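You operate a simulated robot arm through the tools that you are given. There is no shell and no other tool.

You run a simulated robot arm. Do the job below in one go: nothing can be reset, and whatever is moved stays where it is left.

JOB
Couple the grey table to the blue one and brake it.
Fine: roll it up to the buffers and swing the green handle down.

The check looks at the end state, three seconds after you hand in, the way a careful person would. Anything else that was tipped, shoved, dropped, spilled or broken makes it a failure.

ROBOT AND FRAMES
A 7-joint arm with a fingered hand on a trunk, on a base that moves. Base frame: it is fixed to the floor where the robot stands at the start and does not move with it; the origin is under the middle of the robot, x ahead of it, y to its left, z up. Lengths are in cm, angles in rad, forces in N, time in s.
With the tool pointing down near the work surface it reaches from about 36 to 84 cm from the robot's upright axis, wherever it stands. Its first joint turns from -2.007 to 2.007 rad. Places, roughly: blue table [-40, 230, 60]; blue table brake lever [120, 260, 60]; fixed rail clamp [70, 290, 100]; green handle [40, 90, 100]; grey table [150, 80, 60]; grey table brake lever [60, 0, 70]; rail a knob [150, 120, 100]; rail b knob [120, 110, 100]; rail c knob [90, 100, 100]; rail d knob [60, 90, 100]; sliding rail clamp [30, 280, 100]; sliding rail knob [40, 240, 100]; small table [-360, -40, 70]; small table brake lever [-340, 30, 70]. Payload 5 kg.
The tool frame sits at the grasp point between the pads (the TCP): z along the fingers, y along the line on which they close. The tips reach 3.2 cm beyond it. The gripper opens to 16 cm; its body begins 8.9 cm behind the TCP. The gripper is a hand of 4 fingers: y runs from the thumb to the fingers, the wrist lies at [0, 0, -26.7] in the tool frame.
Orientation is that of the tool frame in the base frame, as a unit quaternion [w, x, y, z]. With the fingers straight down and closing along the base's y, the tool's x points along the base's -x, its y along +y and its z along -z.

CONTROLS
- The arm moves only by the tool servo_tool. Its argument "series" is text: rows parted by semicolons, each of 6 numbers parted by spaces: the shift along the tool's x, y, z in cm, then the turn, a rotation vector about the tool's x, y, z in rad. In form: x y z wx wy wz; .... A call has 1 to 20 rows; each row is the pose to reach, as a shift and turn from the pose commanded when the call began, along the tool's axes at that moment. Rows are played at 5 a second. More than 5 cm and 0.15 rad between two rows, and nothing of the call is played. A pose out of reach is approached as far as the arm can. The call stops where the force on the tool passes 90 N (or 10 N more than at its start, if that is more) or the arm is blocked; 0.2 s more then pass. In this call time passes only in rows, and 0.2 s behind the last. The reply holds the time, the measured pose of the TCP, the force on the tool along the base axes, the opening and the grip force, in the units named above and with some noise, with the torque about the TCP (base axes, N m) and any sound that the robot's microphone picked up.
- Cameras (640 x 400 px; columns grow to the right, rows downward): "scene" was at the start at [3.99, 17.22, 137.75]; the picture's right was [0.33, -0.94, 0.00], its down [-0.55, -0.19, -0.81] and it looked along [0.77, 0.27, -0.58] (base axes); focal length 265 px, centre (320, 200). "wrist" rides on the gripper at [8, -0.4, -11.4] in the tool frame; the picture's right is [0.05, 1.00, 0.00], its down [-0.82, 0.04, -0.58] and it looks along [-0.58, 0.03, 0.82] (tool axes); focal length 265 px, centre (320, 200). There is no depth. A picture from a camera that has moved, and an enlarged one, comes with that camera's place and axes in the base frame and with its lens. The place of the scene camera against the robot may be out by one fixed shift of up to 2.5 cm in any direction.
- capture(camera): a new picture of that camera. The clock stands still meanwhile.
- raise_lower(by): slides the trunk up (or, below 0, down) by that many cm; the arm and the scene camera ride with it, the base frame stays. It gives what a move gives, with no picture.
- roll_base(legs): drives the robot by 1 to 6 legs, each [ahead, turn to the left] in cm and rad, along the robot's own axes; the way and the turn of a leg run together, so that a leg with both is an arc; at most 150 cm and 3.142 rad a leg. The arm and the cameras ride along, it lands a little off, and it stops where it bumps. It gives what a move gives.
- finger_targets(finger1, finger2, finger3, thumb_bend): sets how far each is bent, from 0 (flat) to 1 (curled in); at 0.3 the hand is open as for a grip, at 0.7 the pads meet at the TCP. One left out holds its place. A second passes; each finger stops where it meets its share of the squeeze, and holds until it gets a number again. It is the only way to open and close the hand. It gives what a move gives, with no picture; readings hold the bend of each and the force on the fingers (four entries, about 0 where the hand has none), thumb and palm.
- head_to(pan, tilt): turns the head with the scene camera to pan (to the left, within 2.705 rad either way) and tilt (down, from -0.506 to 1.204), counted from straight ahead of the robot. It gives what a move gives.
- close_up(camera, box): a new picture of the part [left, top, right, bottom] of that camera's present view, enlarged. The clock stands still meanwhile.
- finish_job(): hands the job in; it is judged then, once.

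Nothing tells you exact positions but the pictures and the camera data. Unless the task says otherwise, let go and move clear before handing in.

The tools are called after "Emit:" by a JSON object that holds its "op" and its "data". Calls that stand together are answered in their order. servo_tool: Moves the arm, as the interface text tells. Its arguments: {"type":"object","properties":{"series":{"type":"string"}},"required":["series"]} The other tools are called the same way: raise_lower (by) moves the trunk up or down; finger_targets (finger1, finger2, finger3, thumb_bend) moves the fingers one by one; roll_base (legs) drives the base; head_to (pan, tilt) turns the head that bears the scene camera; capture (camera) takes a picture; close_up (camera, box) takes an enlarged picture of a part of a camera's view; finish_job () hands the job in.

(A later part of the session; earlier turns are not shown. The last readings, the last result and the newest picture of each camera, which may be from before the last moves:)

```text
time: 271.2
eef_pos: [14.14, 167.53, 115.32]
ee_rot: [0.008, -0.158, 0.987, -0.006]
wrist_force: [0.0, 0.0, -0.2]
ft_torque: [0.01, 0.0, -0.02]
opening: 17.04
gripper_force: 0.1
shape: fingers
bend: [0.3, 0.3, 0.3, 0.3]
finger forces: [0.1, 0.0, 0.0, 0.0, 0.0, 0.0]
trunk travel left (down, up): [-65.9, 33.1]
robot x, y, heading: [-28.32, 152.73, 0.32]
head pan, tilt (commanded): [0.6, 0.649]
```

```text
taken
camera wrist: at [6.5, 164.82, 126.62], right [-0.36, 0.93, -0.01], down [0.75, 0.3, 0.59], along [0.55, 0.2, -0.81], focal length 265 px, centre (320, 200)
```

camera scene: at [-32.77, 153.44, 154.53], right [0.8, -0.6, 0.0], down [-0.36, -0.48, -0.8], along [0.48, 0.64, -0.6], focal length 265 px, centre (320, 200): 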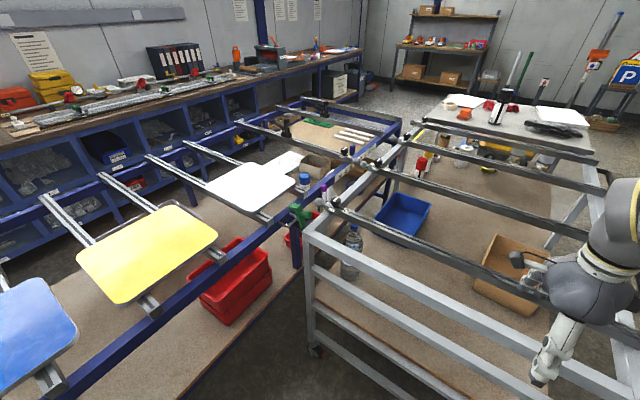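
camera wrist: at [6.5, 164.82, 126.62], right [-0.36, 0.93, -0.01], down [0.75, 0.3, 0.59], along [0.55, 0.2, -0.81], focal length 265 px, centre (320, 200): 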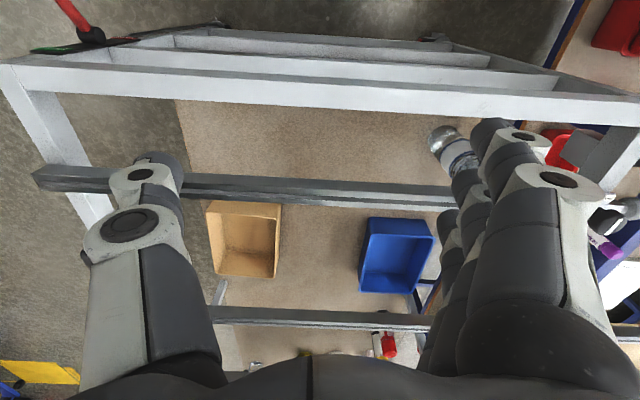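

Emit:
{"op": "servo_tool", "data": {"series": "0.5 4.5 -1 0 0 0; 1 9 -2 0 0 0; 1.5 13.5 -2 0 0 0; 2 18 -2 0 0 0; 2.5 22.5 -2 0 0 0; 3 27 -2 0 0 0; 3.5 31.5 -2 0 0 0; 4 36 -2 0 0 0; 4 40 -2 0 0 0; 4 44 -2 0 0 0; 4 47.5 -2 0 0 0"}}

Emit:
{"op": "capture", "data": {"camera": "wrist"}}

Emit:
{"op": "close_up", "data": {"camera": "wrist", "box": [270, 100, 430, 200]}}

Emit:
{"op": "close_up", "data": {"camera": "wrist", "box": [270, 280, 398, 360]}}

```text
time: 273.6
eef_pos: [-4.55, 211.77, 116.36]
ee_rot: [0.008, -0.159, 0.987, -0.006]
wrist_force: [0.4, 0.6, 0.0]
ft_torque: [-0.04, -0.01, 0.0]
opening: 17.06
gripper_force: 0.0
shape: fingers
bend: [0.3, 0.3, 0.3, 0.3]
finger forces: [0.1, 0.0, 0.1, 0.0, 0.0, 0.0]
trunk travel left (down, up): [-65.9, 33.1]
robot x, y, heading: [-27.76, 152.66, 0.314]
head pan, tilt (commanded): [0.6, 0.649]
```

```text
taken
camera wrist: at [-12.15, 208.92, 127.75], right [-0.36, 0.93, -0.02], down [0.75, 0.3, 0.59], along [0.55, 0.2, -0.81], focal length 265 px, centre (320, 200)
```

wrist: 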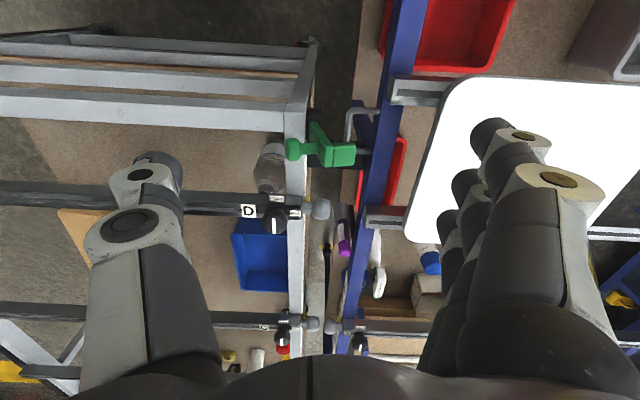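

```text
4.00 times, centred on (350, 150) of wrist
camera zoom: at [-12.15, 208.92, 127.75], right [-0.36, 0.93, -0.02], down [0.75, 0.3, 0.59], along [0.55, 0.2, -0.81], focal length 1062 px, centre (200, 400)
```

zoom: 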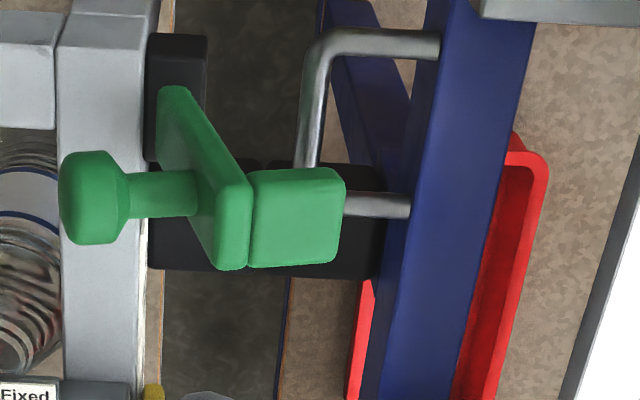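

```text
5.00 times, centred on (334, 320) of wrist
camera zoom: at [-12.15, 208.92, 127.75], right [-0.36, 0.93, -0.02], down [0.75, 0.3, 0.59], along [0.55, 0.2, -0.81], focal length 1327 px, centre (250, -400)
```

zoom: 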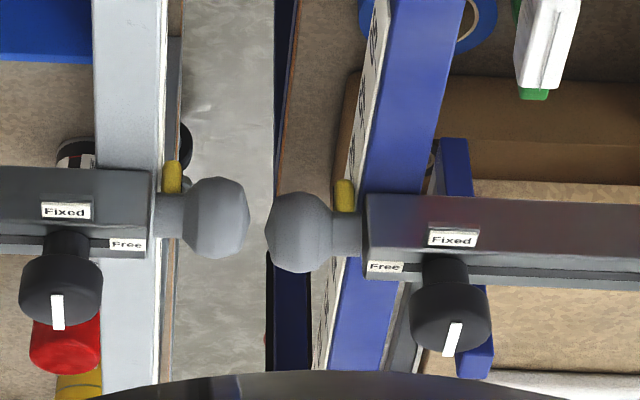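

The buffers are in contact and the two balls still have about 0.75 cm between them, so nothing else touches. The green handle stands upright with its knob pointing to the grey side and its hook towards the loop, so I'll close the hand into a fist and go behind the knob.

Emit:
{"op": "finger_targets", "data": {"finger1": 0.72, "finger2": 0.72, "finger3": 0.72, "thumb_bend": 0.72}}

Emit:
{"op": "servo_tool", "data": {"series": "-1.5 -3 0 0 0 0; -3 -6 0 0 0 0; -4.5 -9 0 0 0 0; -6 -11.5 0 0 0 0; -6 -14 0 0 0 0"}}

Emit:
{"op": "capture", "data": {"camera": "wrist"}}

Emit:
{"op": "capture", "data": {"camera": "scene"}}

```text
time: 274.6
eef_pos: [-4.47, 211.49, 116.54]
ee_rot: [0.008, -0.158, 0.987, -0.006]
wrist_force: [0.0, 0.4, -0.5]
ft_torque: [0.02, 0.01, 0.03]
opening: 1.99
gripper_force: 0.1
shape: fingers
bend: [0.72, 0.71, 0.72, 0.71]
finger forces: [0.1, 0.1, 0.0, 0.0, 0.0, 0.1]
trunk travel left (down, up): [-65.9, 33.1]
robot x, y, heading: [-27.8, 153.19, 0.313]
head pan, tilt (commanded): [0.6, 0.649]
```

```text
time: 275.8
eef_pos: [5.66, 199.95, 116.81]
ee_rot: [0.008, -0.158, 0.987, -0.004]
wrist_force: [-0.3, -0.7, 1.3]
ft_torque: [0.01, -0.03, -0.02]
opening: 2.0
gripper_force: 0.0
shape: fingers
bend: [0.72, 0.71, 0.72, 0.71]
finger forces: [0.1, 0.1, 0.0, 0.0, 0.1, 0.1]
trunk travel left (down, up): [-65.9, 33.1]
robot x, y, heading: [-27.95, 152.46, 0.314]
head pan, tilt (commanded): [0.6, 0.649]
```

```text
taken
camera wrist: at [-2.03, 197.21, 128.25], right [-0.36, 0.93, -0.01], down [0.75, 0.3, 0.59], along [0.55, 0.2, -0.81], focal length 265 px, centre (320, 200)
```

wrist: 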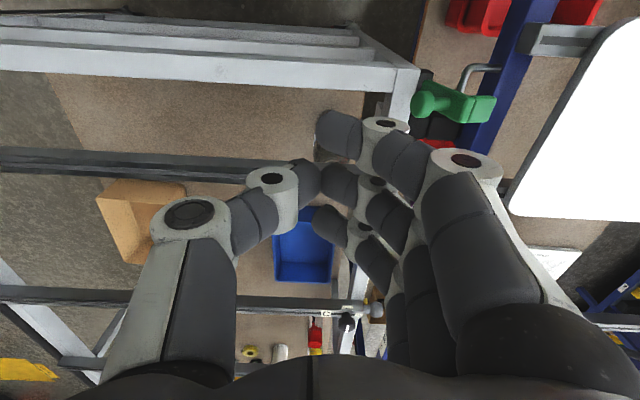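

```text
taken
camera scene: at [-31.67, 171.55, 154.53], right [0.79, -0.61, 0.0], down [-0.37, -0.48, -0.8], along [0.49, 0.63, -0.6], focal length 265 px, centre (320, 200)
```

scene: 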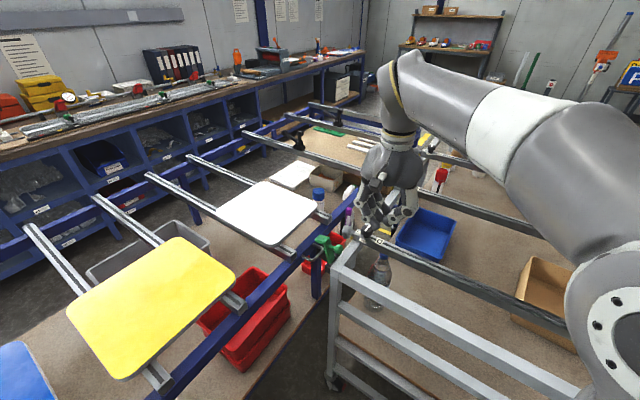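

In a fist the knuckles stick out too far on this side. I turn the hand a quarter turn so the camera looks at the handle and the flat side of the hand faces it.

Emit:
{"op": "servo_tool", "data": {"series": "0 0 0 0 0 -0.143; 0 0 0 0 0 -0.286; 0 0 0 0 0 -0.429; 0 0 0 0 0 -0.571; 0 0 0 0 0 -0.714; 0 0 0 0 0 -0.857; 0 0 0 0 0 -1.0; 0 0 0 0 0 -1.143; 0 0 0 0 0 -1.286; 0 0 0 0 0 -1.429; 0 0 0 0 0 -1.571"}}

Emit:
{"op": "capture", "data": {"camera": "wrist"}}

Emit:
{"op": "capture", "data": {"camera": "scene"}}

```text
time: 278.2
eef_pos: [5.6, 200.12, 116.87]
ee_rot: [-0.002, 0.811, -0.585, 0.01]
wrist_force: [0.2, -0.1, -0.5]
ft_torque: [0.0, 0.02, -0.02]
opening: 1.99
gripper_force: 0.1
shape: fingers
bend: [0.72, 0.71, 0.72, 0.71]
finger forces: [0.0, 0.0, 0.0, 0.0, 0.0, 0.0]
trunk travel left (down, up): [-65.9, 33.1]
robot x, y, heading: [-28.28, 152.87, 0.31]
head pan, tilt (commanded): [0.6, 0.649]
```

```text
taken
camera wrist: at [8.35, 192.72, 128.4], right [-0.93, -0.36, -0.01], down [-0.31, 0.77, 0.57], along [-0.2, 0.53, -0.82], focal length 265 px, centre (320, 200)
```

wrist: 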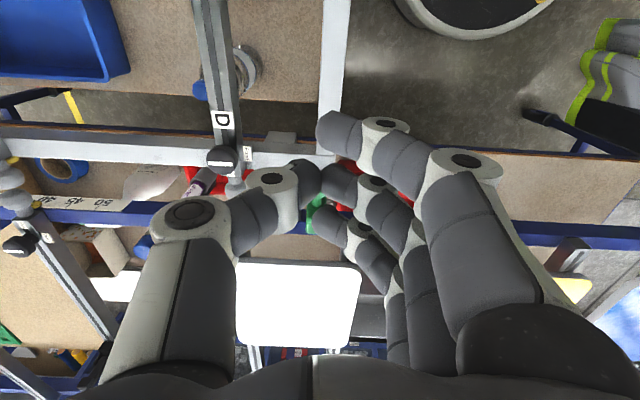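

```text
taken
camera scene: at [-31.66, 171.61, 154.52], right [0.79, -0.61, 0.0], down [-0.37, -0.48, -0.8], along [0.49, 0.63, -0.6], focal length 265 px, centre (320, 200)
```

scene: 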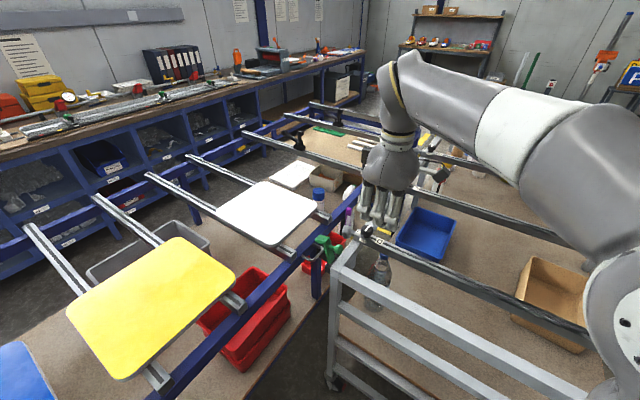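

That orientation works. The near-end beam is below at z≈92, so I lower the fist carefully to about z 98 behind the knob.

Emit:
{"op": "servo_tool", "data": {"series": "0 0 4 0 0 0; 0 0 8 0 0 0; 0 0 12 0 0 0; 0 0 15 0 0 0; 0 0 17.5 0 0 0"}}

Emit:
{"op": "capture", "data": {"camera": "wrist"}}

Emit:
{"op": "close_up", "data": {"camera": "scene", "box": [290, 170, 450, 270]}}

```text
time: 279.4
eef_pos: [6.01, 199.91, 99.44]
ee_rot: [-0.002, 0.81, -0.587, 0.01]
wrist_force: [0.8, 0.1, -0.4]
ft_torque: [0.01, -0.02, 0.02]
opening: 2.01
gripper_force: 0.1
shape: fingers
bend: [0.72, 0.71, 0.72, 0.71]
finger forces: [0.1, 0.0, 0.0, 0.0, 0.0, 0.1]
trunk travel left (down, up): [-65.9, 33.1]
robot x, y, heading: [-28.3, 152.89, 0.313]
head pan, tilt (commanded): [0.6, 0.649]
```

```text
taken
camera wrist: at [8.67, 192.59, 110.9], right [-0.93, -0.36, -0.01], down [-0.3, 0.77, 0.57], along [-0.19, 0.53, -0.82], focal length 265 px, centre (320, 200)
```

wrist: 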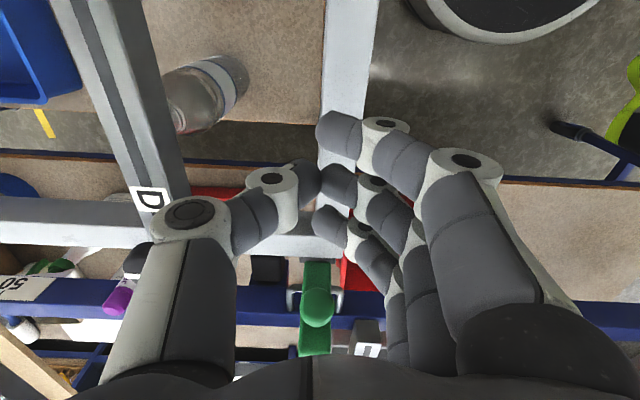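

```text
4.00 times, centred on (370, 220) of scene
camera zoom: at [-31.64, 171.63, 154.52], right [0.79, -0.61, 0.0], down [-0.37, -0.48, -0.8], along [0.49, 0.63, -0.6], focal length 1060 px, centre (120, 120)
```

zoom: 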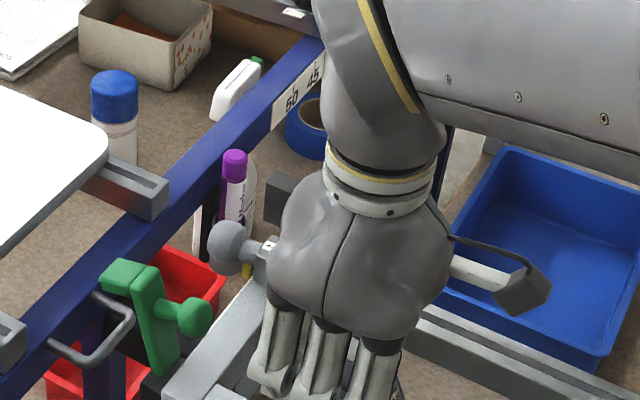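

The knob is straight ahead of the fist and aligned sideways. I lower slightly and push towards the blue table, slowly, to swing the handle over.

Emit:
{"op": "servo_tool", "data": {"series": "0 0 0.8 0 0 0; -1 0 1.5 0 0 0; -2 0 1.5 0 0 0; -3 0 1.5 0 0 0; -4 0 1.5 0 0 0; -5 0 1.5 0 0 0; -6 0 1.5 0 0 0; -7 0 1.5 0 0 0; -7.8 0 1.5 0 0 0"}}

Emit:
{"op": "capture", "data": {"camera": "wrist"}}

Emit:
{"op": "close_up", "data": {"camera": "scene", "box": [290, 170, 450, 270]}}

```text
time: 281.4
eef_pos: [3.55, 207.24, 97.69]
ee_rot: [0.0, 0.81, -0.587, 0.01]
wrist_force: [-0.4, -3.0, -1.8]
ft_torque: [-0.05, -0.04, 0.05]
opening: 2.01
gripper_force: 1.2
shape: fingers
bend: [0.72, 0.71, 0.72, 0.71]
finger forces: [0.0, 0.1, 2.6, 0.1, 0.1, 0.0]
trunk travel left (down, up): [-65.9, 33.1]
robot x, y, heading: [-28.33, 153.11, 0.315]
head pan, tilt (commanded): [0.6, 0.649]
```

```text
taken
camera wrist: at [6.22, 199.94, 109.3], right [-0.93, -0.36, -0.01], down [-0.3, 0.77, 0.57], along [-0.19, 0.53, -0.82], focal length 265 px, centre (320, 200)
```

wrist: 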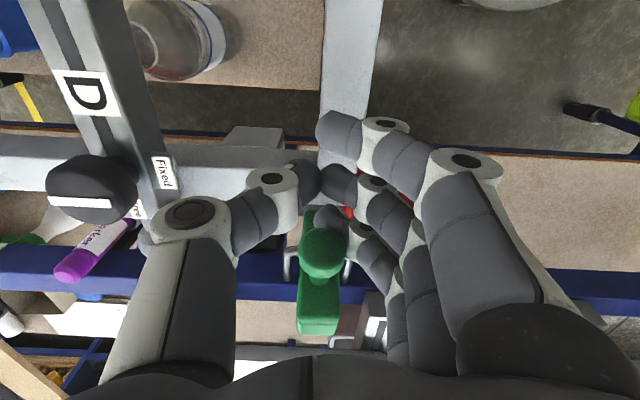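

```text
4.00 times, centred on (370, 220) of scene
camera zoom: at [-31.65, 171.6, 154.52], right [0.79, -0.61, 0.0], down [-0.37, -0.48, -0.8], along [0.49, 0.63, -0.6], focal length 1060 px, centre (120, 120)
```

zoom: 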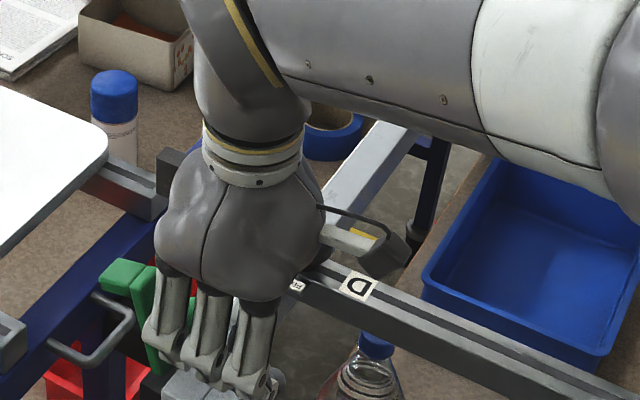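

The finger has just touched the knob. I keep pushing it over in small steps.

Emit:
{"op": "servo_tool", "data": {"series": "-0.6 0 0 0 0 0; -1.2 0 0 0 0 0; -1.8 0 0 0 0 0; -2.4 0 0 0 0 0; -3.0 0 0 0 0 0; -3.6 0 0 0 0 0; -4.2 0 0 0 0 0; -4.2 0 0 0 0 0"}}

Emit:
{"op": "capture", "data": {"camera": "wrist"}}

Emit:
{"op": "close_up", "data": {"camera": "scene", "box": [290, 190, 390, 252]}}

```text
time: 283.2
eef_pos: [2.12, 211.33, 97.73]
ee_rot: [0.0, 0.81, -0.586, 0.01]
wrist_force: [-0.4, 0.3, -0.2]
ft_torque: [-0.01, -0.01, 0.01]
opening: 2.03
gripper_force: 0.5
shape: fingers
bend: [0.72, 0.71, 0.72, 0.71]
finger forces: [0.0, 0.0, 0.8, 0.0, 0.1, 0.0]
trunk travel left (down, up): [-65.9, 33.1]
robot x, y, heading: [-28.3, 153.12, 0.314]
head pan, tilt (commanded): [0.6, 0.649]
```

```text
taken
camera wrist: at [4.84, 203.95, 109.22], right [-0.93, -0.36, -0.01], down [-0.3, 0.77, 0.57], along [-0.2, 0.53, -0.82], focal length 265 px, centre (320, 200)
```

wrist: 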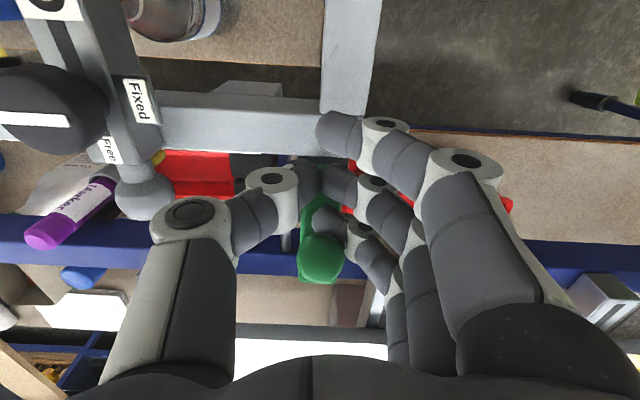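

```text
6.40 times, centred on (340, 221) of scene
camera zoom: at [-31.67, 171.63, 154.52], right [0.79, -0.61, 0.0], down [-0.37, -0.48, -0.8], along [0.49, 0.63, -0.6], focal length 1696 px, centre (192, 66)
```

zoom: 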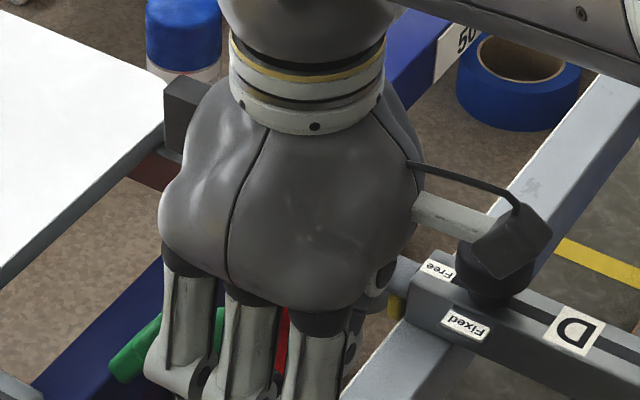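

The handle is tilting over smoothly with little force. I push another 3 cm, staying clear of the white board beyond.

Emit:
{"op": "servo_tool", "data": {"series": "-0.6 0 0 0 0 0; -1.2 0 0 0 0 0; -1.8 0 0 0 0 0; -2.4 0 0 0 0 0; -3.0 0 0 0 0 0; -3.0 0 0 0 0 0"}}

Emit:
{"op": "capture", "data": {"camera": "wrist"}}

Emit:
{"op": "close_up", "data": {"camera": "scene", "box": [290, 190, 390, 252]}}

```text
time: 284.6
eef_pos: [1.96, 212.87, 97.75]
ee_rot: [0.002, 0.806, -0.592, 0.011]
wrist_force: [22.7, -82.0, 5.1]
ft_torque: [-1.62, -0.37, 0.96]
opening: 2.0
gripper_force: 42.3
shape: fingers
bend: [0.72, 0.71, 0.72, 0.71]
finger forces: [0.0, 0.1, 84.4, 0.1, 0.0, 0.0]
trunk travel left (down, up): [-65.9, 33.1]
robot x, y, heading: [-27.86, 152.96, 0.312]
head pan, tilt (commanded): [0.6, 0.649]
```

```text
taken
camera wrist: at [4.6, 205.59, 109.4], right [-0.94, -0.35, -0.01], down [-0.29, 0.78, 0.56], along [-0.19, 0.53, -0.83], focal length 265 px, centre (320, 200)
```

wrist: 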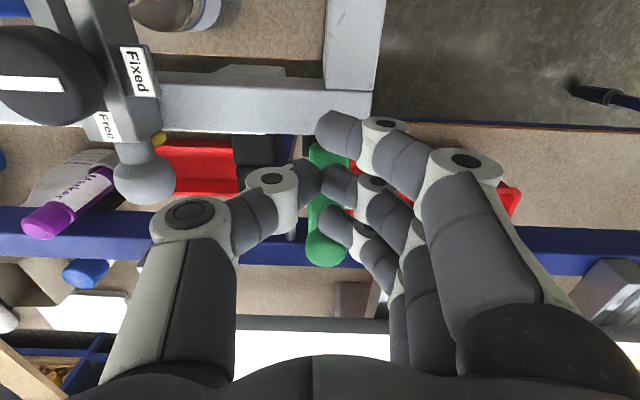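

```text
6.40 times, centred on (340, 221) of scene
camera zoom: at [-31.3, 170.51, 154.68], right [0.79, -0.61, -0.01], down [-0.37, -0.47, -0.8], along [0.49, 0.63, -0.6], focal length 1696 px, centre (192, 66)
```

zoom: 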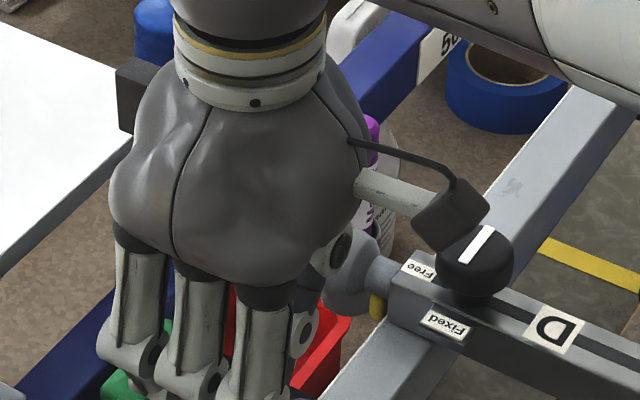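

The handle appears to be lying down already and my finger now presses sideways on its knob with 84 N. I back off at once.

Emit:
{"op": "servo_tool", "data": {"series": "1.5 0 0 0 0 0; 3 0 0 0 0 0; 4 0 -2 0 0 0; 4 0 -6 0 0 0; 4 0 -10 0 0 0; 7 0 -13 0 0 0; 11 0 -15 0 0 0; 15 0 -15 0 0 0"}}

Emit:
{"op": "capture", "data": {"camera": "wrist"}}

Emit:
{"op": "close_up", "data": {"camera": "wrist", "box": [230, 180, 390, 280]}}

Emit:
{"op": "close_up", "data": {"camera": "scene", "box": [290, 190, 390, 252]}}

```text
time: 286.4
eef_pos: [5.41, 199.95, 112.8]
ee_rot: [-0.002, 0.809, -0.587, 0.009]
wrist_force: [-0.4, -0.8, 0.7]
ft_torque: [0.03, 0.03, -0.01]
opening: 2.01
gripper_force: 0.0
shape: fingers
bend: [0.72, 0.71, 0.72, 0.71]
finger forces: [0.0, 0.1, 0.0, 0.0, 0.0, 0.0]
trunk travel left (down, up): [-65.9, 33.1]
robot x, y, heading: [-28.08, 152.86, 0.315]
head pan, tilt (commanded): [0.6, 0.649]
```

```text
taken
camera wrist: at [8.21, 192.55, 124.38], right [-0.93, -0.36, -0.01], down [-0.3, 0.77, 0.57], along [-0.19, 0.53, -0.82], focal length 265 px, centre (320, 200)
```

wrist: 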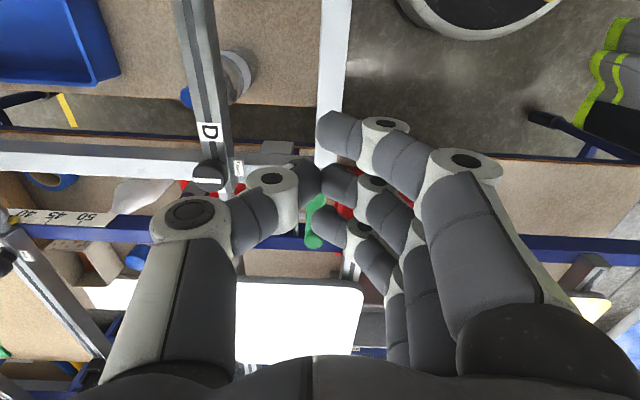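

```text
4.00 times, centred on (310, 230) of wrist
camera zoom: at [8.21, 192.55, 124.38], right [-0.93, -0.36, -0.01], down [-0.3, 0.77, 0.57], along [-0.19, 0.53, -0.82], focal length 1062 px, centre (360, 80)
```

zoom: 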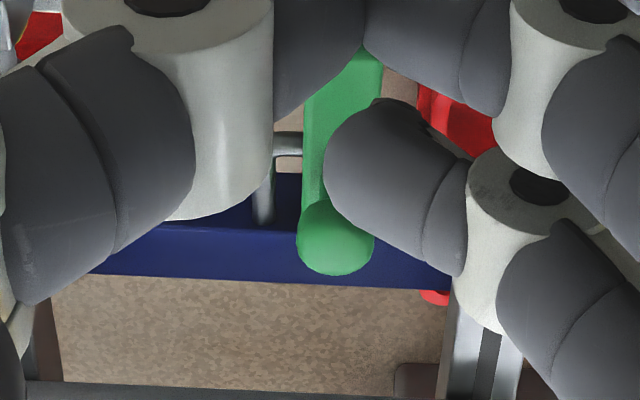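

```text
6.40 times, centred on (340, 221) of scene
camera zoom: at [-31.66, 171.5, 154.53], right [0.79, -0.61, 0.0], down [-0.37, -0.48, -0.8], along [0.49, 0.63, -0.6], focal length 1696 px, centre (192, 66)
```

zoom: 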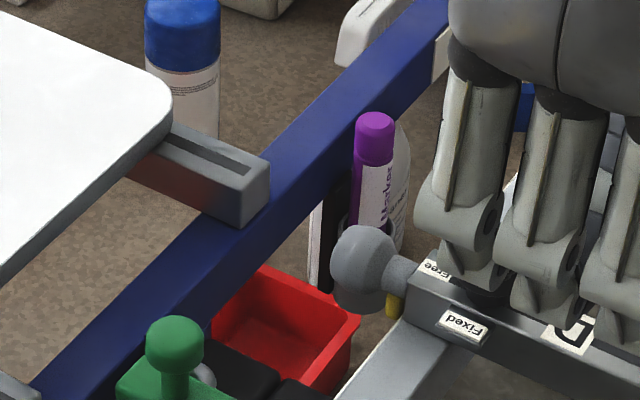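

The handle lies down with its knob pointing up. I zoom in to verify the hook has dropped behind the loop.

Emit:
{"op": "close_up", "data": {"camera": "scene", "box": [286, 228, 342, 263]}}

Emit:
{"op": "close_up", "data": {"camera": "scene", "box": [340, 165, 404, 205]}}

Emit:
{"op": "servo_tool", "data": {"series": "3 0 -2 0 0 0; 7 0 -4 0 0 0; 11 0 -5 0 0 0; 15 0 -5 0 0 0; 19 0 -5 0 0 0"}}

Emit:
{"op": "capture", "data": {"camera": "scene"}}

Emit:
{"op": "close_up", "data": {"camera": "scene", "box": [340, 165, 404, 205]}}

```text
11.43 times, centred on (314, 246) of scene
camera zoom: at [-31.66, 171.5, 154.53], right [0.79, -0.61, 0.0], down [-0.37, -0.48, -0.8], along [0.49, 0.63, -0.6], focal length 3028 px, centre (389, -320)
```

zoom: 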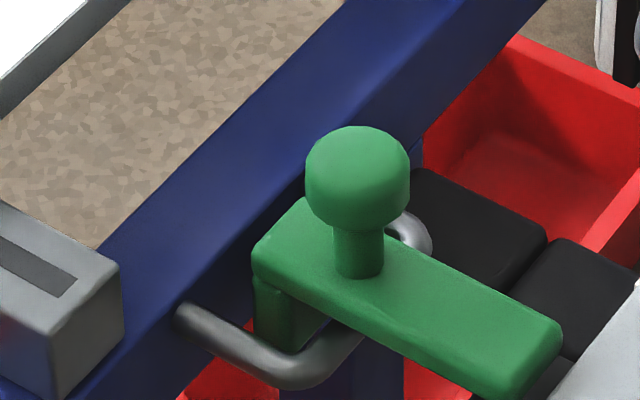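

```text
10.00 times, centred on (372, 185) of scene
camera zoom: at [-31.66, 171.5, 154.53], right [0.79, -0.61, 0.0], down [-0.37, -0.48, -0.8], along [0.49, 0.63, -0.6], focal length 2649 px, centre (-200, 350)
```

zoom: 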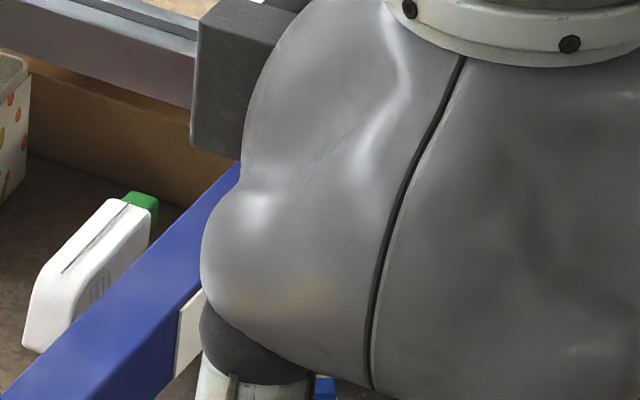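

```text
time: 287.8
eef_pos: [5.62, 188.13, 117.71]
ee_rot: [-0.002, 0.864, -0.504, 0.01]
wrist_force: [0.4, 0.3, -0.5]
ft_torque: [-0.05, 0.07, -0.02]
opening: 1.98
gripper_force: 0.1
shape: fingers
bend: [0.72, 0.71, 0.72, 0.71]
finger forces: [0.1, 0.1, 0.0, 0.0, 0.0, 0.0]
trunk travel left (down, up): [-65.9, 33.1]
robot x, y, heading: [-28.34, 152.71, 0.318]
head pan, tilt (commanded): [0.6, 0.649]
stopped in row 5: the arm was blocked; the commanded pose is now the measured one
```

```text
taken
camera scene: at [-31.46, 171.66, 154.52], right [0.79, -0.61, 0.0], down [-0.37, -0.48, -0.8], along [0.49, 0.63, -0.61], focal length 265 px, centre (320, 200)
```

scene: 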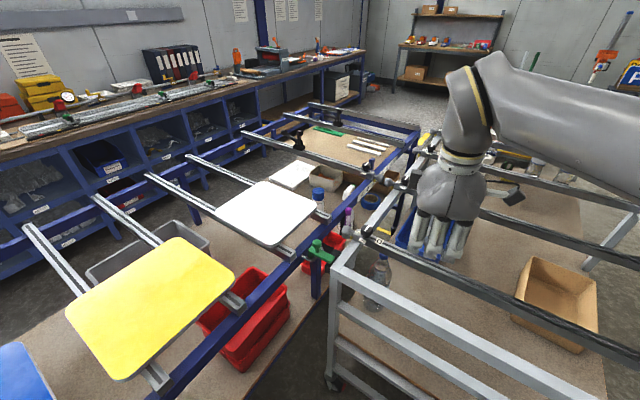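

```text
10.00 times, centred on (372, 185) of scene
camera zoom: at [-31.46, 171.66, 154.52], right [0.79, -0.61, 0.0], down [-0.37, -0.48, -0.8], along [0.49, 0.63, -0.61], focal length 2649 px, centre (-200, 350)
```

zoom: 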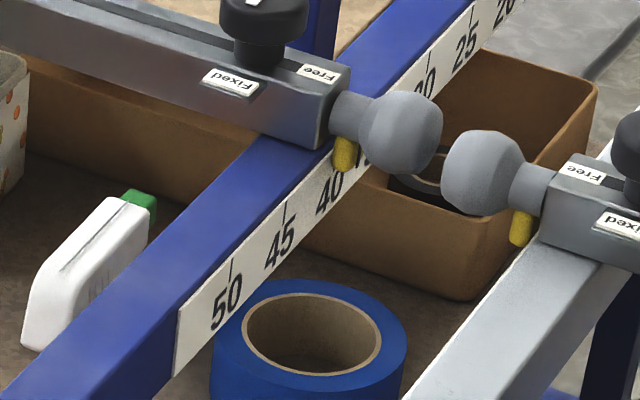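

The handle is fully down, the hook sits behind the loop, and the balls remain clear of each other: the tables are coupled. Next is the brake, so I back away and move in front of the lever.

Emit:
{"op": "roll_base", "data": {"legs": [[-35, 0], [0, -1.58], [40, 0], [0, 1.567]]}}

Emit:
{"op": "servo_tool", "data": {"series": "0 0 0 0 0 0.147; 0 0 0 0 0 0.294; 0 0 0 0 0 0.442; 0 0 0 0 0 0.589; 0 0 0 0 0 0.736; 0 0 0 0 0 0.883; 0 0 0 0 0 1.031; 0 0 0 0 0 1.178; 0 0 0 0 0 1.325; 0 0 0 0 0 1.472; 0 0 0 0 0 1.62; 0 0 0 0 0 1.767"}}

Emit:
{"op": "finger_targets", "data": {"finger1": 0.3, "finger2": 0.3, "finger3": 0.3, "thumb_bend": 0.3}}

Emit:
{"op": "head_to", "data": {"pan": 0.3, "tilt": 0.55}}

Emit:
{"op": "capture", "data": {"camera": "scene"}}

Emit:
{"op": "capture", "data": {"camera": "wrist"}}

```text
time: 289.9
eef_pos: [-24.13, 178.11, 118.0]
ee_rot: [-0.001, 0.862, -0.506, 0.01]
wrist_force: [0.4, -0.2, 0.3]
ft_torque: [-0.03, 0.05, 0.03]
opening: 2.0
gripper_force: 0.0
shape: fingers
bend: [0.72, 0.71, 0.72, 0.71]
finger forces: [0.0, 0.1, 0.0, 0.0, 0.0, 0.1]
trunk travel left (down, up): [-65.9, 33.1]
robot x, y, heading: [-57.82, 143.08, 0.31]
head pan, tilt (commanded): [0.6, 0.649]
stopped in leg 1: the robot was blocked; the commanded pose is now the measured one
```

```text
time: 292.5
eef_pos: [-24.26, 177.89, 118.0]
ee_rot: [0.009, -0.155, 0.988, -0.006]
wrist_force: [0.0, 0.2, 0.9]
ft_torque: [0.0, -0.01, -0.01]
opening: 1.98
gripper_force: 0.1
shape: fingers
bend: [0.72, 0.71, 0.72, 0.71]
finger forces: [0.1, 0.0, 0.0, 0.0, 0.1, 0.0]
trunk travel left (down, up): [-65.9, 33.1]
robot x, y, heading: [-58.23, 143.29, 0.308]
head pan, tilt (commanded): [0.6, 0.649]
```

```text
time: 293.5
eef_pos: [-24.25, 178.0, 117.86]
ee_rot: [0.009, -0.157, 0.988, -0.006]
wrist_force: [0.4, -0.2, 0.8]
ft_torque: [-0.01, 0.01, 0.01]
opening: 17.0
gripper_force: 0.1
shape: fingers
bend: [0.3, 0.3, 0.3, 0.3]
finger forces: [0.0, 0.0, 0.1, 0.0, 0.0, 0.0]
trunk travel left (down, up): [-65.9, 33.1]
robot x, y, heading: [-58.16, 143.2, 0.306]
head pan, tilt (commanded): [0.6, 0.649]
```

```text
time: 294.3
eef_pos: [-24.28, 178.04, 118.05]
ee_rot: [0.009, -0.156, 0.988, -0.005]
wrist_force: [0.9, -0.4, 0.0]
ft_torque: [0.02, 0.06, 0.0]
opening: 16.99
gripper_force: 0.0
shape: fingers
bend: [0.3, 0.3, 0.3, 0.3]
finger forces: [0.0, 0.1, 0.0, 0.0, 0.0, 0.1]
trunk travel left (down, up): [-65.9, 33.1]
robot x, y, heading: [-57.59, 142.92, 0.308]
head pan, tilt (commanded): [0.3, 0.55]
```

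```text
taken
camera scene: at [-59.43, 159.98, 155.4], right [0.57, -0.82, 0.0], down [-0.43, -0.3, -0.85], along [0.7, 0.49, -0.52], focal length 265 px, centre (320, 200)
```

scene: 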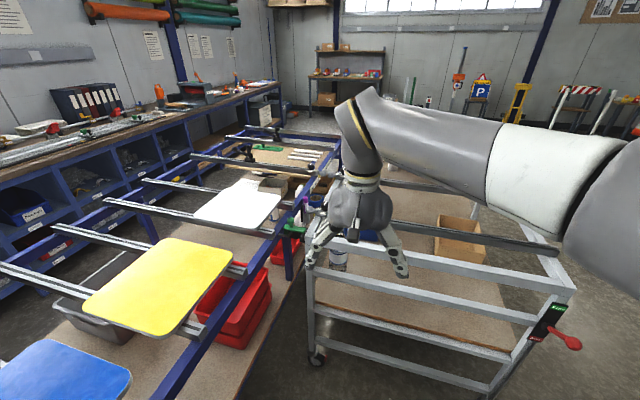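

```text
taken
camera wrist: at [-32.02, 175.26, 129.23], right [-0.36, 0.93, -0.01], down [0.75, 0.3, 0.59], along [0.55, 0.2, -0.81], focal length 265 px, centre (320, 200)
```

wrist: 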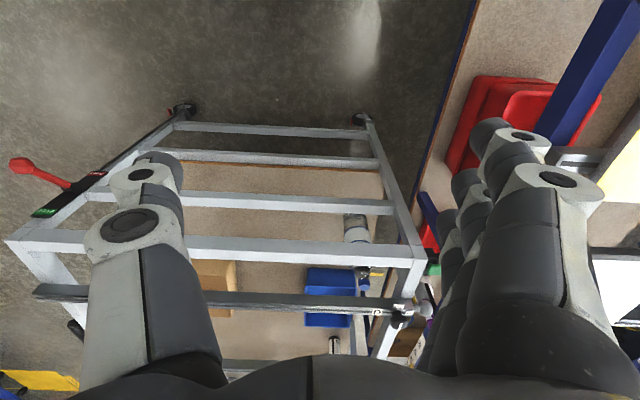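

The base stopped early: it was blocked by something behind me. I look back to see what it is before moving any further.

Emit:
{"op": "head_to", "data": {"pan": 2.3, "tilt": 0.8}}

Emit:
{"op": "capture", "data": {"camera": "scene"}}

Emit:
{"op": "head_to", "data": {"pan": -2.3, "tilt": 0.8}}

Emit:
{"op": "capture", "data": {"camera": "scene"}}

```text
time: 296.2
eef_pos: [-24.41, 177.81, 117.96]
ee_rot: [0.009, -0.157, 0.987, -0.006]
wrist_force: [0.0, 0.3, 0.2]
ft_torque: [0.0, 0.01, -0.01]
opening: 17.0
gripper_force: 0.1
shape: fingers
bend: [0.3, 0.3, 0.3, 0.3]
finger forces: [0.1, 0.1, 0.0, 0.1, 0.0, 0.0]
trunk travel left (down, up): [-65.9, 33.1]
robot x, y, heading: [-58.06, 143.4, 0.31]
head pan, tilt (commanded): [2.3, 0.799]
```

```text
taken
camera scene: at [-73.75, 158.97, 153.26], right [0.51, 0.86, 0.0], down [0.62, -0.37, -0.7], along [-0.6, 0.36, -0.72], focal length 265 px, centre (320, 200)
```

scene: 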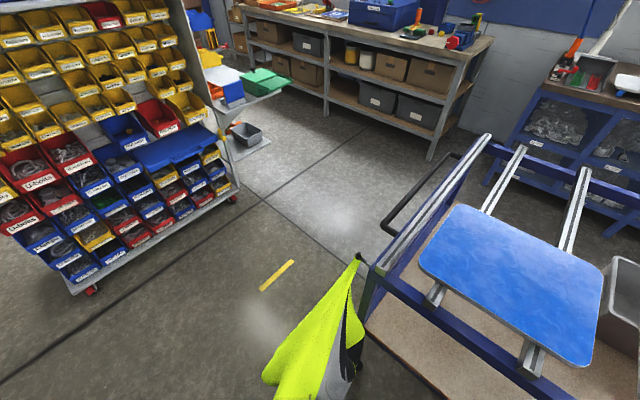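

```text
time: 299.9
eef_pos: [-24.24, 178.02, 118.02]
ee_rot: [0.009, -0.156, 0.988, -0.006]
wrist_force: [-0.2, -0.9, 0.1]
ft_torque: [0.0, 0.01, 0.0]
opening: 16.99
gripper_force: 0.1
shape: fingers
bend: [0.3, 0.3, 0.3, 0.3]
finger forces: [0.0, 0.0, 0.0, 0.1, 0.0, 0.0]
trunk travel left (down, up): [-65.9, 33.1]
robot x, y, heading: [-58.42, 142.98, 0.304]
head pan, tilt (commanded): [-2.3, 0.799]
```

```text
taken
camera scene: at [-70.11, 147.49, 153.27], right [-0.91, 0.41, 0.0], down [0.29, 0.65, -0.7], along [-0.29, -0.64, -0.72], focal length 265 px, centre (320, 200)
```

scene: 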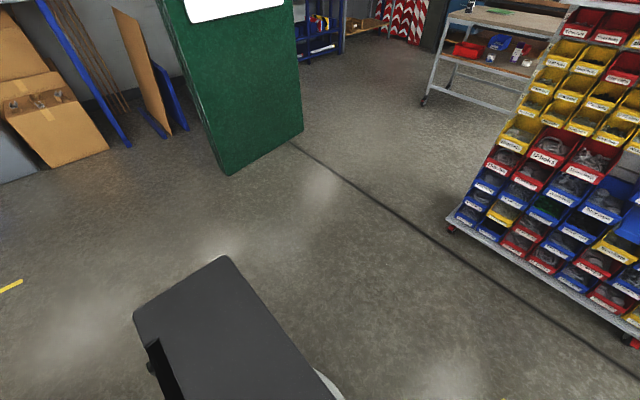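

The only thing near is the hi-vis vest hanging at the blue table's corner; the base has just come up against it. I look down at the contact.

Emit:
{"op": "head_to", "data": {"pan": 2.0, "tilt": 1.2}}

Emit:
{"op": "capture", "data": {"camera": "scene"}}

```text
time: 303.4
eef_pos: [-24.29, 177.98, 117.91]
ee_rot: [0.009, -0.156, 0.988, -0.006]
wrist_force: [-0.4, 0.8, -0.9]
ft_torque: [0.01, -0.02, -0.03]
opening: 16.98
gripper_force: 0.1
shape: fingers
bend: [0.3, 0.3, 0.3, 0.3]
finger forces: [0.1, 0.1, 0.1, 0.0, 0.0, 0.0]
trunk travel left (down, up): [-65.9, 33.1]
robot x, y, heading: [-58.04, 143.18, 0.308]
head pan, tilt (commanded): [2.0, 1.201]
```

```text
taken
camera scene: at [-70.56, 159.0, 150.49], right [0.74, 0.67, 0.0], down [0.63, -0.69, -0.36], along [-0.24, 0.27, -0.93], focal length 265 px, centre (320, 200)
```

scene: 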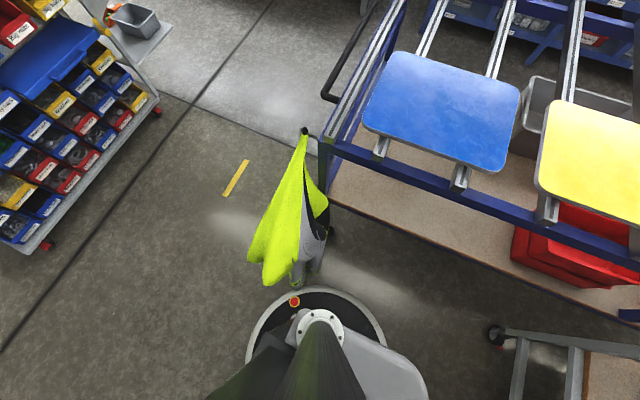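

The vest is only touched by the round base and hangs as before. I roll forward off it, then turn and move across to stand in front of the brake lever.

Emit:
{"op": "roll_base", "data": {"legs": [[8, 0], [0, -1.57], [40, 0], [0, 1.567]]}}

Emit:
{"op": "head_to", "data": {"pan": 2.0, "tilt": 0.7}}

Emit:
{"op": "capture", "data": {"camera": "scene"}}

Emit:
{"op": "capture", "data": {"camera": "wrist"}}

```text
time: 314.2
eef_pos: [-4.49, 141.69, 117.86]
ee_rot: [0.008, -0.146, 0.989, -0.006]
wrist_force: [0.0, -0.2, -0.1]
ft_torque: [-0.02, 0.05, 0.02]
opening: 16.97
gripper_force: 0.1
shape: fingers
bend: [0.3, 0.3, 0.3, 0.3]
finger forces: [0.1, 0.1, 0.0, 0.0, 0.0, 0.0]
trunk travel left (down, up): [-65.9, 33.1]
robot x, y, heading: [-38.39, 107.79, 0.284]
head pan, tilt (commanded): [2.0, 1.201]
```

```text
time: 315.1
eef_pos: [-4.58, 141.7, 118.0]
ee_rot: [0.009, -0.146, 0.989, -0.005]
wrist_force: [-0.6, 1.3, 0.9]
ft_torque: [-0.02, 0.02, 0.0]
opening: 16.99
gripper_force: 0.0
shape: fingers
bend: [0.3, 0.3, 0.3, 0.3]
finger forces: [0.0, 0.0, 0.0, 0.0, 0.1, 0.1]
trunk travel left (down, up): [-65.9, 33.1]
robot x, y, heading: [-38.53, 107.41, 0.288]
head pan, tilt (commanded): [2.0, 0.7]
```

```text
taken
camera scene: at [-52.98, 125.84, 154.08], right [0.75, 0.66, 0.0], down [0.42, -0.49, -0.76], along [-0.5, 0.58, -0.64], focal length 265 px, centre (320, 200)
```

scene: 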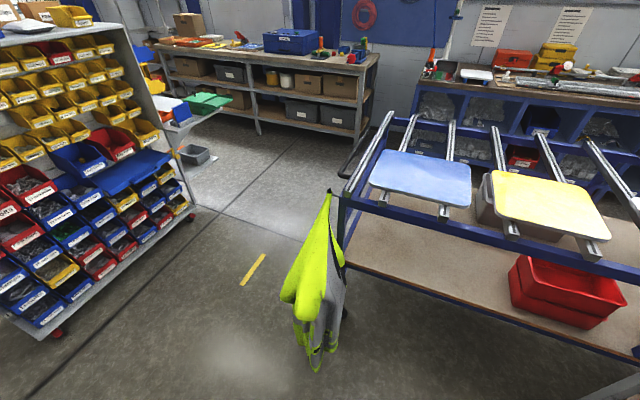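

```text
taken
camera wrist: at [-12.25, 139.09, 129.23], right [-0.34, 0.94, -0.01], down [0.76, 0.28, 0.59], along [0.56, 0.19, -0.81], focal length 265 px, centre (320, 200)
```

wrist: 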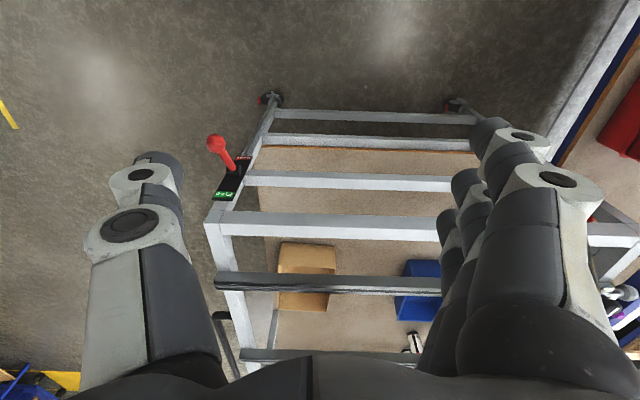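

The vest hangs exactly as it did. The lever ball is at about u 52.5, n 116, z 81; I back up a little, bring the hand in front of it and lower the trunk.

Emit:
{"op": "roll_base", "data": {"legs": [[-12, 0], [0, 0.018]]}}

Emit:
{"op": "servo_tool", "data": {"series": "-2.5 -2.85 -2 0 0 0; -5 -5.7 -4 0 0 0; -7.5 -8.55 -6 0 0 0; -10 -11.4 -8 0 0 0; -12.5 -14.25 -10 0 0 0; -15 -17.1 -12 0 0 0; -17.5 -20 -14 0 0 0"}}

Emit:
{"op": "raise_lower", "data": {"by": -50}}

Emit:
{"op": "capture", "data": {"camera": "wrist"}}

Emit:
{"op": "head_to", "data": {"pan": 0.1, "tilt": 0.5}}

Emit:
{"op": "capture", "data": {"camera": "scene"}}

```text
time: 316.7
eef_pos: [-16.59, 139.03, 117.91]
ee_rot: [0.009, -0.155, 0.988, -0.006]
wrist_force: [0.0, -0.3, 0.6]
ft_torque: [0.01, 0.01, 0.02]
opening: 16.97
gripper_force: 0.1
shape: fingers
bend: [0.3, 0.3, 0.3, 0.3]
finger forces: [0.1, 0.0, 0.0, 0.0, 0.1, 0.0]
trunk travel left (down, up): [-65.9, 33.1]
robot x, y, heading: [-50.4, 104.18, 0.304]
head pan, tilt (commanded): [2.0, 0.7]
```

```text
time: 318.3
eef_pos: [6.07, 125.66, 132.37]
ee_rot: [0.008, -0.156, 0.988, -0.005]
wrist_force: [-0.3, -0.2, 0.5]
ft_torque: [0.0, -0.02, -0.01]
opening: 17.02
gripper_force: 0.1
shape: fingers
bend: [0.3, 0.3, 0.3, 0.3]
finger forces: [0.0, 0.0, 0.0, 0.0, 0.0, 0.0]
trunk travel left (down, up): [-65.9, 33.1]
robot x, y, heading: [-50.21, 103.94, 0.304]
head pan, tilt (commanded): [2.0, 0.7]
```

```text
refused: -50 is not a number from -40 to 40
```

```text
taken
camera wrist: at [-1.63, 122.89, 143.64], right [-0.36, 0.93, -0.01], down [0.75, 0.3, 0.59], along [0.55, 0.2, -0.81], focal length 265 px, centre (320, 200)
```

wrist: 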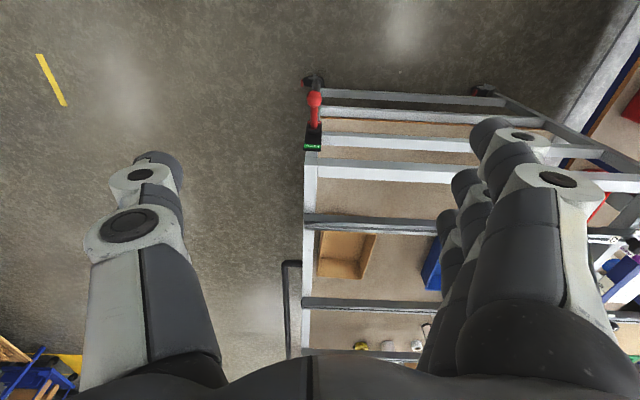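

```text
time: 320.1
eef_pos: [5.96, 125.47, 132.44]
ee_rot: [0.01, -0.155, 0.988, -0.005]
wrist_force: [-0.8, 0.5, 0.5]
ft_torque: [-0.02, -0.01, -0.01]
opening: 17.02
gripper_force: 0.1
shape: fingers
bend: [0.3, 0.3, 0.3, 0.3]
finger forces: [0.0, 0.0, 0.1, 0.0, 0.1, 0.0]
trunk travel left (down, up): [-65.9, 33.1]
robot x, y, heading: [-49.96, 104.24, 0.305]
head pan, tilt (commanded): [0.099, 0.499]
```

```text
taken
camera scene: at [-50.72, 119.45, 155.86], right [0.39, -0.92, 0.0], down [-0.44, -0.19, -0.88], along [0.81, 0.35, -0.48], focal length 265 px, centre (320, 200)
```

scene: 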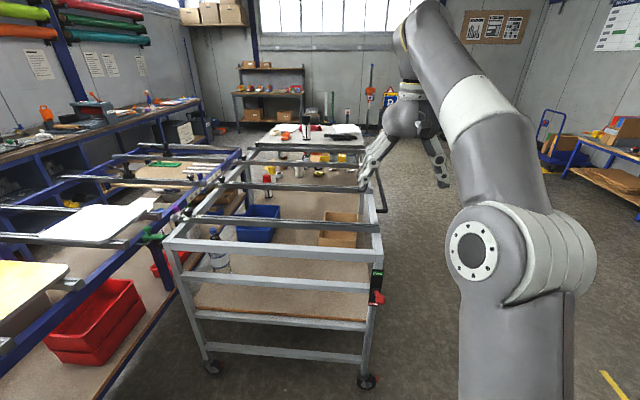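

The trunk only moves 40 cm at a time, so I lower in two steps and look again with the wrist camera.

Emit:
{"op": "raise_lower", "data": {"by": -40}}

Emit:
{"op": "capture", "data": {"camera": "wrist"}}

Emit:
{"op": "raise_lower", "data": {"by": -10}}

Emit:
{"op": "capture", "data": {"camera": "wrist"}}

```text
time: 324.0
eef_pos: [6.0, 125.47, 92.39]
ee_rot: [0.008, -0.155, 0.988, -0.005]
wrist_force: [-0.4, 0.6, -0.8]
ft_torque: [0.01, -0.03, 0.0]
opening: 17.02
gripper_force: 0.1
shape: fingers
bend: [0.3, 0.3, 0.3, 0.3]
finger forces: [0.0, 0.0, 0.0, 0.0, 0.0, 0.1]
trunk travel left (down, up): [-25.9, 73.1]
robot x, y, heading: [-50.16, 104.37, 0.307]
head pan, tilt (commanded): [0.099, 0.499]
```

```text
taken
camera wrist: at [-1.76, 122.76, 103.72], right [-0.36, 0.93, -0.01], down [0.75, 0.3, 0.59], along [0.56, 0.2, -0.81], focal length 265 px, centre (320, 200)
```

wrist: 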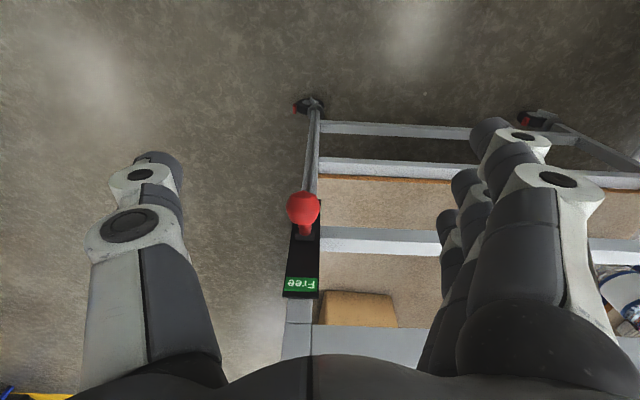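

```text
time: 325.3
eef_pos: [5.98, 125.45, 82.37]
ee_rot: [0.009, -0.155, 0.988, -0.005]
wrist_force: [0.3, 0.1, -0.4]
ft_torque: [0.02, -0.02, 0.01]
opening: 17.01
gripper_force: 0.1
shape: fingers
bend: [0.3, 0.3, 0.3, 0.3]
finger forces: [0.0, 0.1, 0.0, 0.1, 0.0, 0.0]
trunk travel left (down, up): [-15.9, 83.1]
robot x, y, heading: [-50.35, 104.12, 0.307]
head pan, tilt (commanded): [0.099, 0.499]
```

```text
taken
camera wrist: at [-1.76, 122.76, 93.72], right [-0.36, 0.93, -0.01], down [0.75, 0.3, 0.59], along [0.56, 0.2, -0.81], focal length 265 px, centre (320, 200)
```

wrist: 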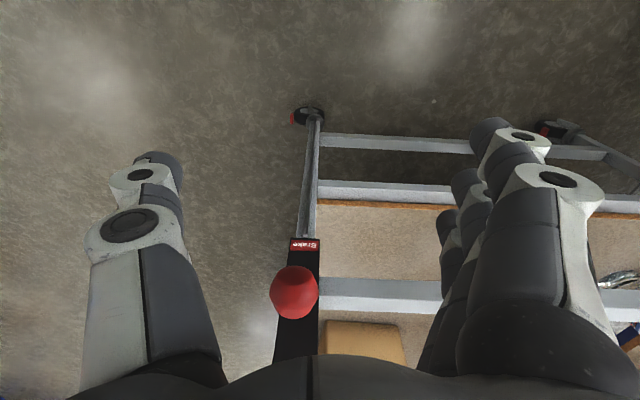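

The ball is at (15.2, 127.1, 81.7), about 9 cm ahead of the hand. I tilt the hand 45° forward to a pre-grasp position.

Emit:
{"op": "servo_tool", "data": {"series": "-0.2 -0.2 -1.2 0 -0.131 0; -0.4 -0.4 -2.4 0 -0.262 0; -0.6 -0.6 -3.6 0 -0.393 0; -0.9 -0.9 -4.9 0 -0.524 0; -1.1 -1.1 -6.1 0 -0.655 0; -1.3 -1.3 -7.3 0 -0.785 0"}}

Emit:
{"op": "capture", "data": {"camera": "wrist"}}

```text
time: 326.7
eef_pos: [7.47, 124.73, 89.78]
ee_rot: [0.387, -0.146, 0.909, 0.056]
wrist_force: [1.2, -0.4, 0.2]
ft_torque: [0.01, 0.01, -0.01]
opening: 17.01
gripper_force: 0.1
shape: fingers
bend: [0.3, 0.3, 0.3, 0.3]
finger forces: [0.1, 0.0, 0.0, 0.0, 0.0, 0.1]
trunk travel left (down, up): [-15.9, 83.1]
robot x, y, heading: [-50.32, 104.0, 0.303]
head pan, tilt (commanded): [0.099, 0.499]
```

```text
taken
camera wrist: at [-5.49, 120.23, 91.97], right [-0.34, 0.94, -0.05], down [0.13, 0.1, 0.99], along [0.93, 0.33, -0.15], focal length 265 px, centre (320, 200)
```

wrist: 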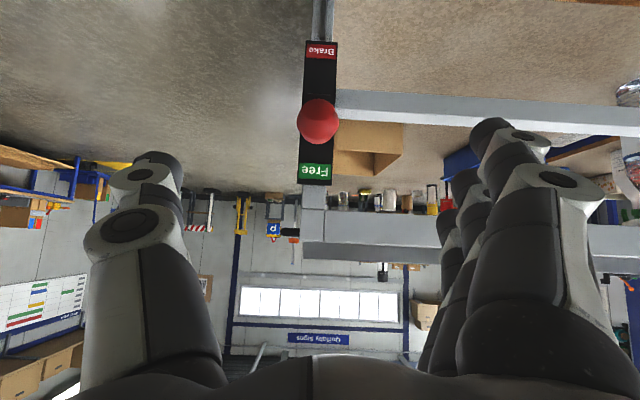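

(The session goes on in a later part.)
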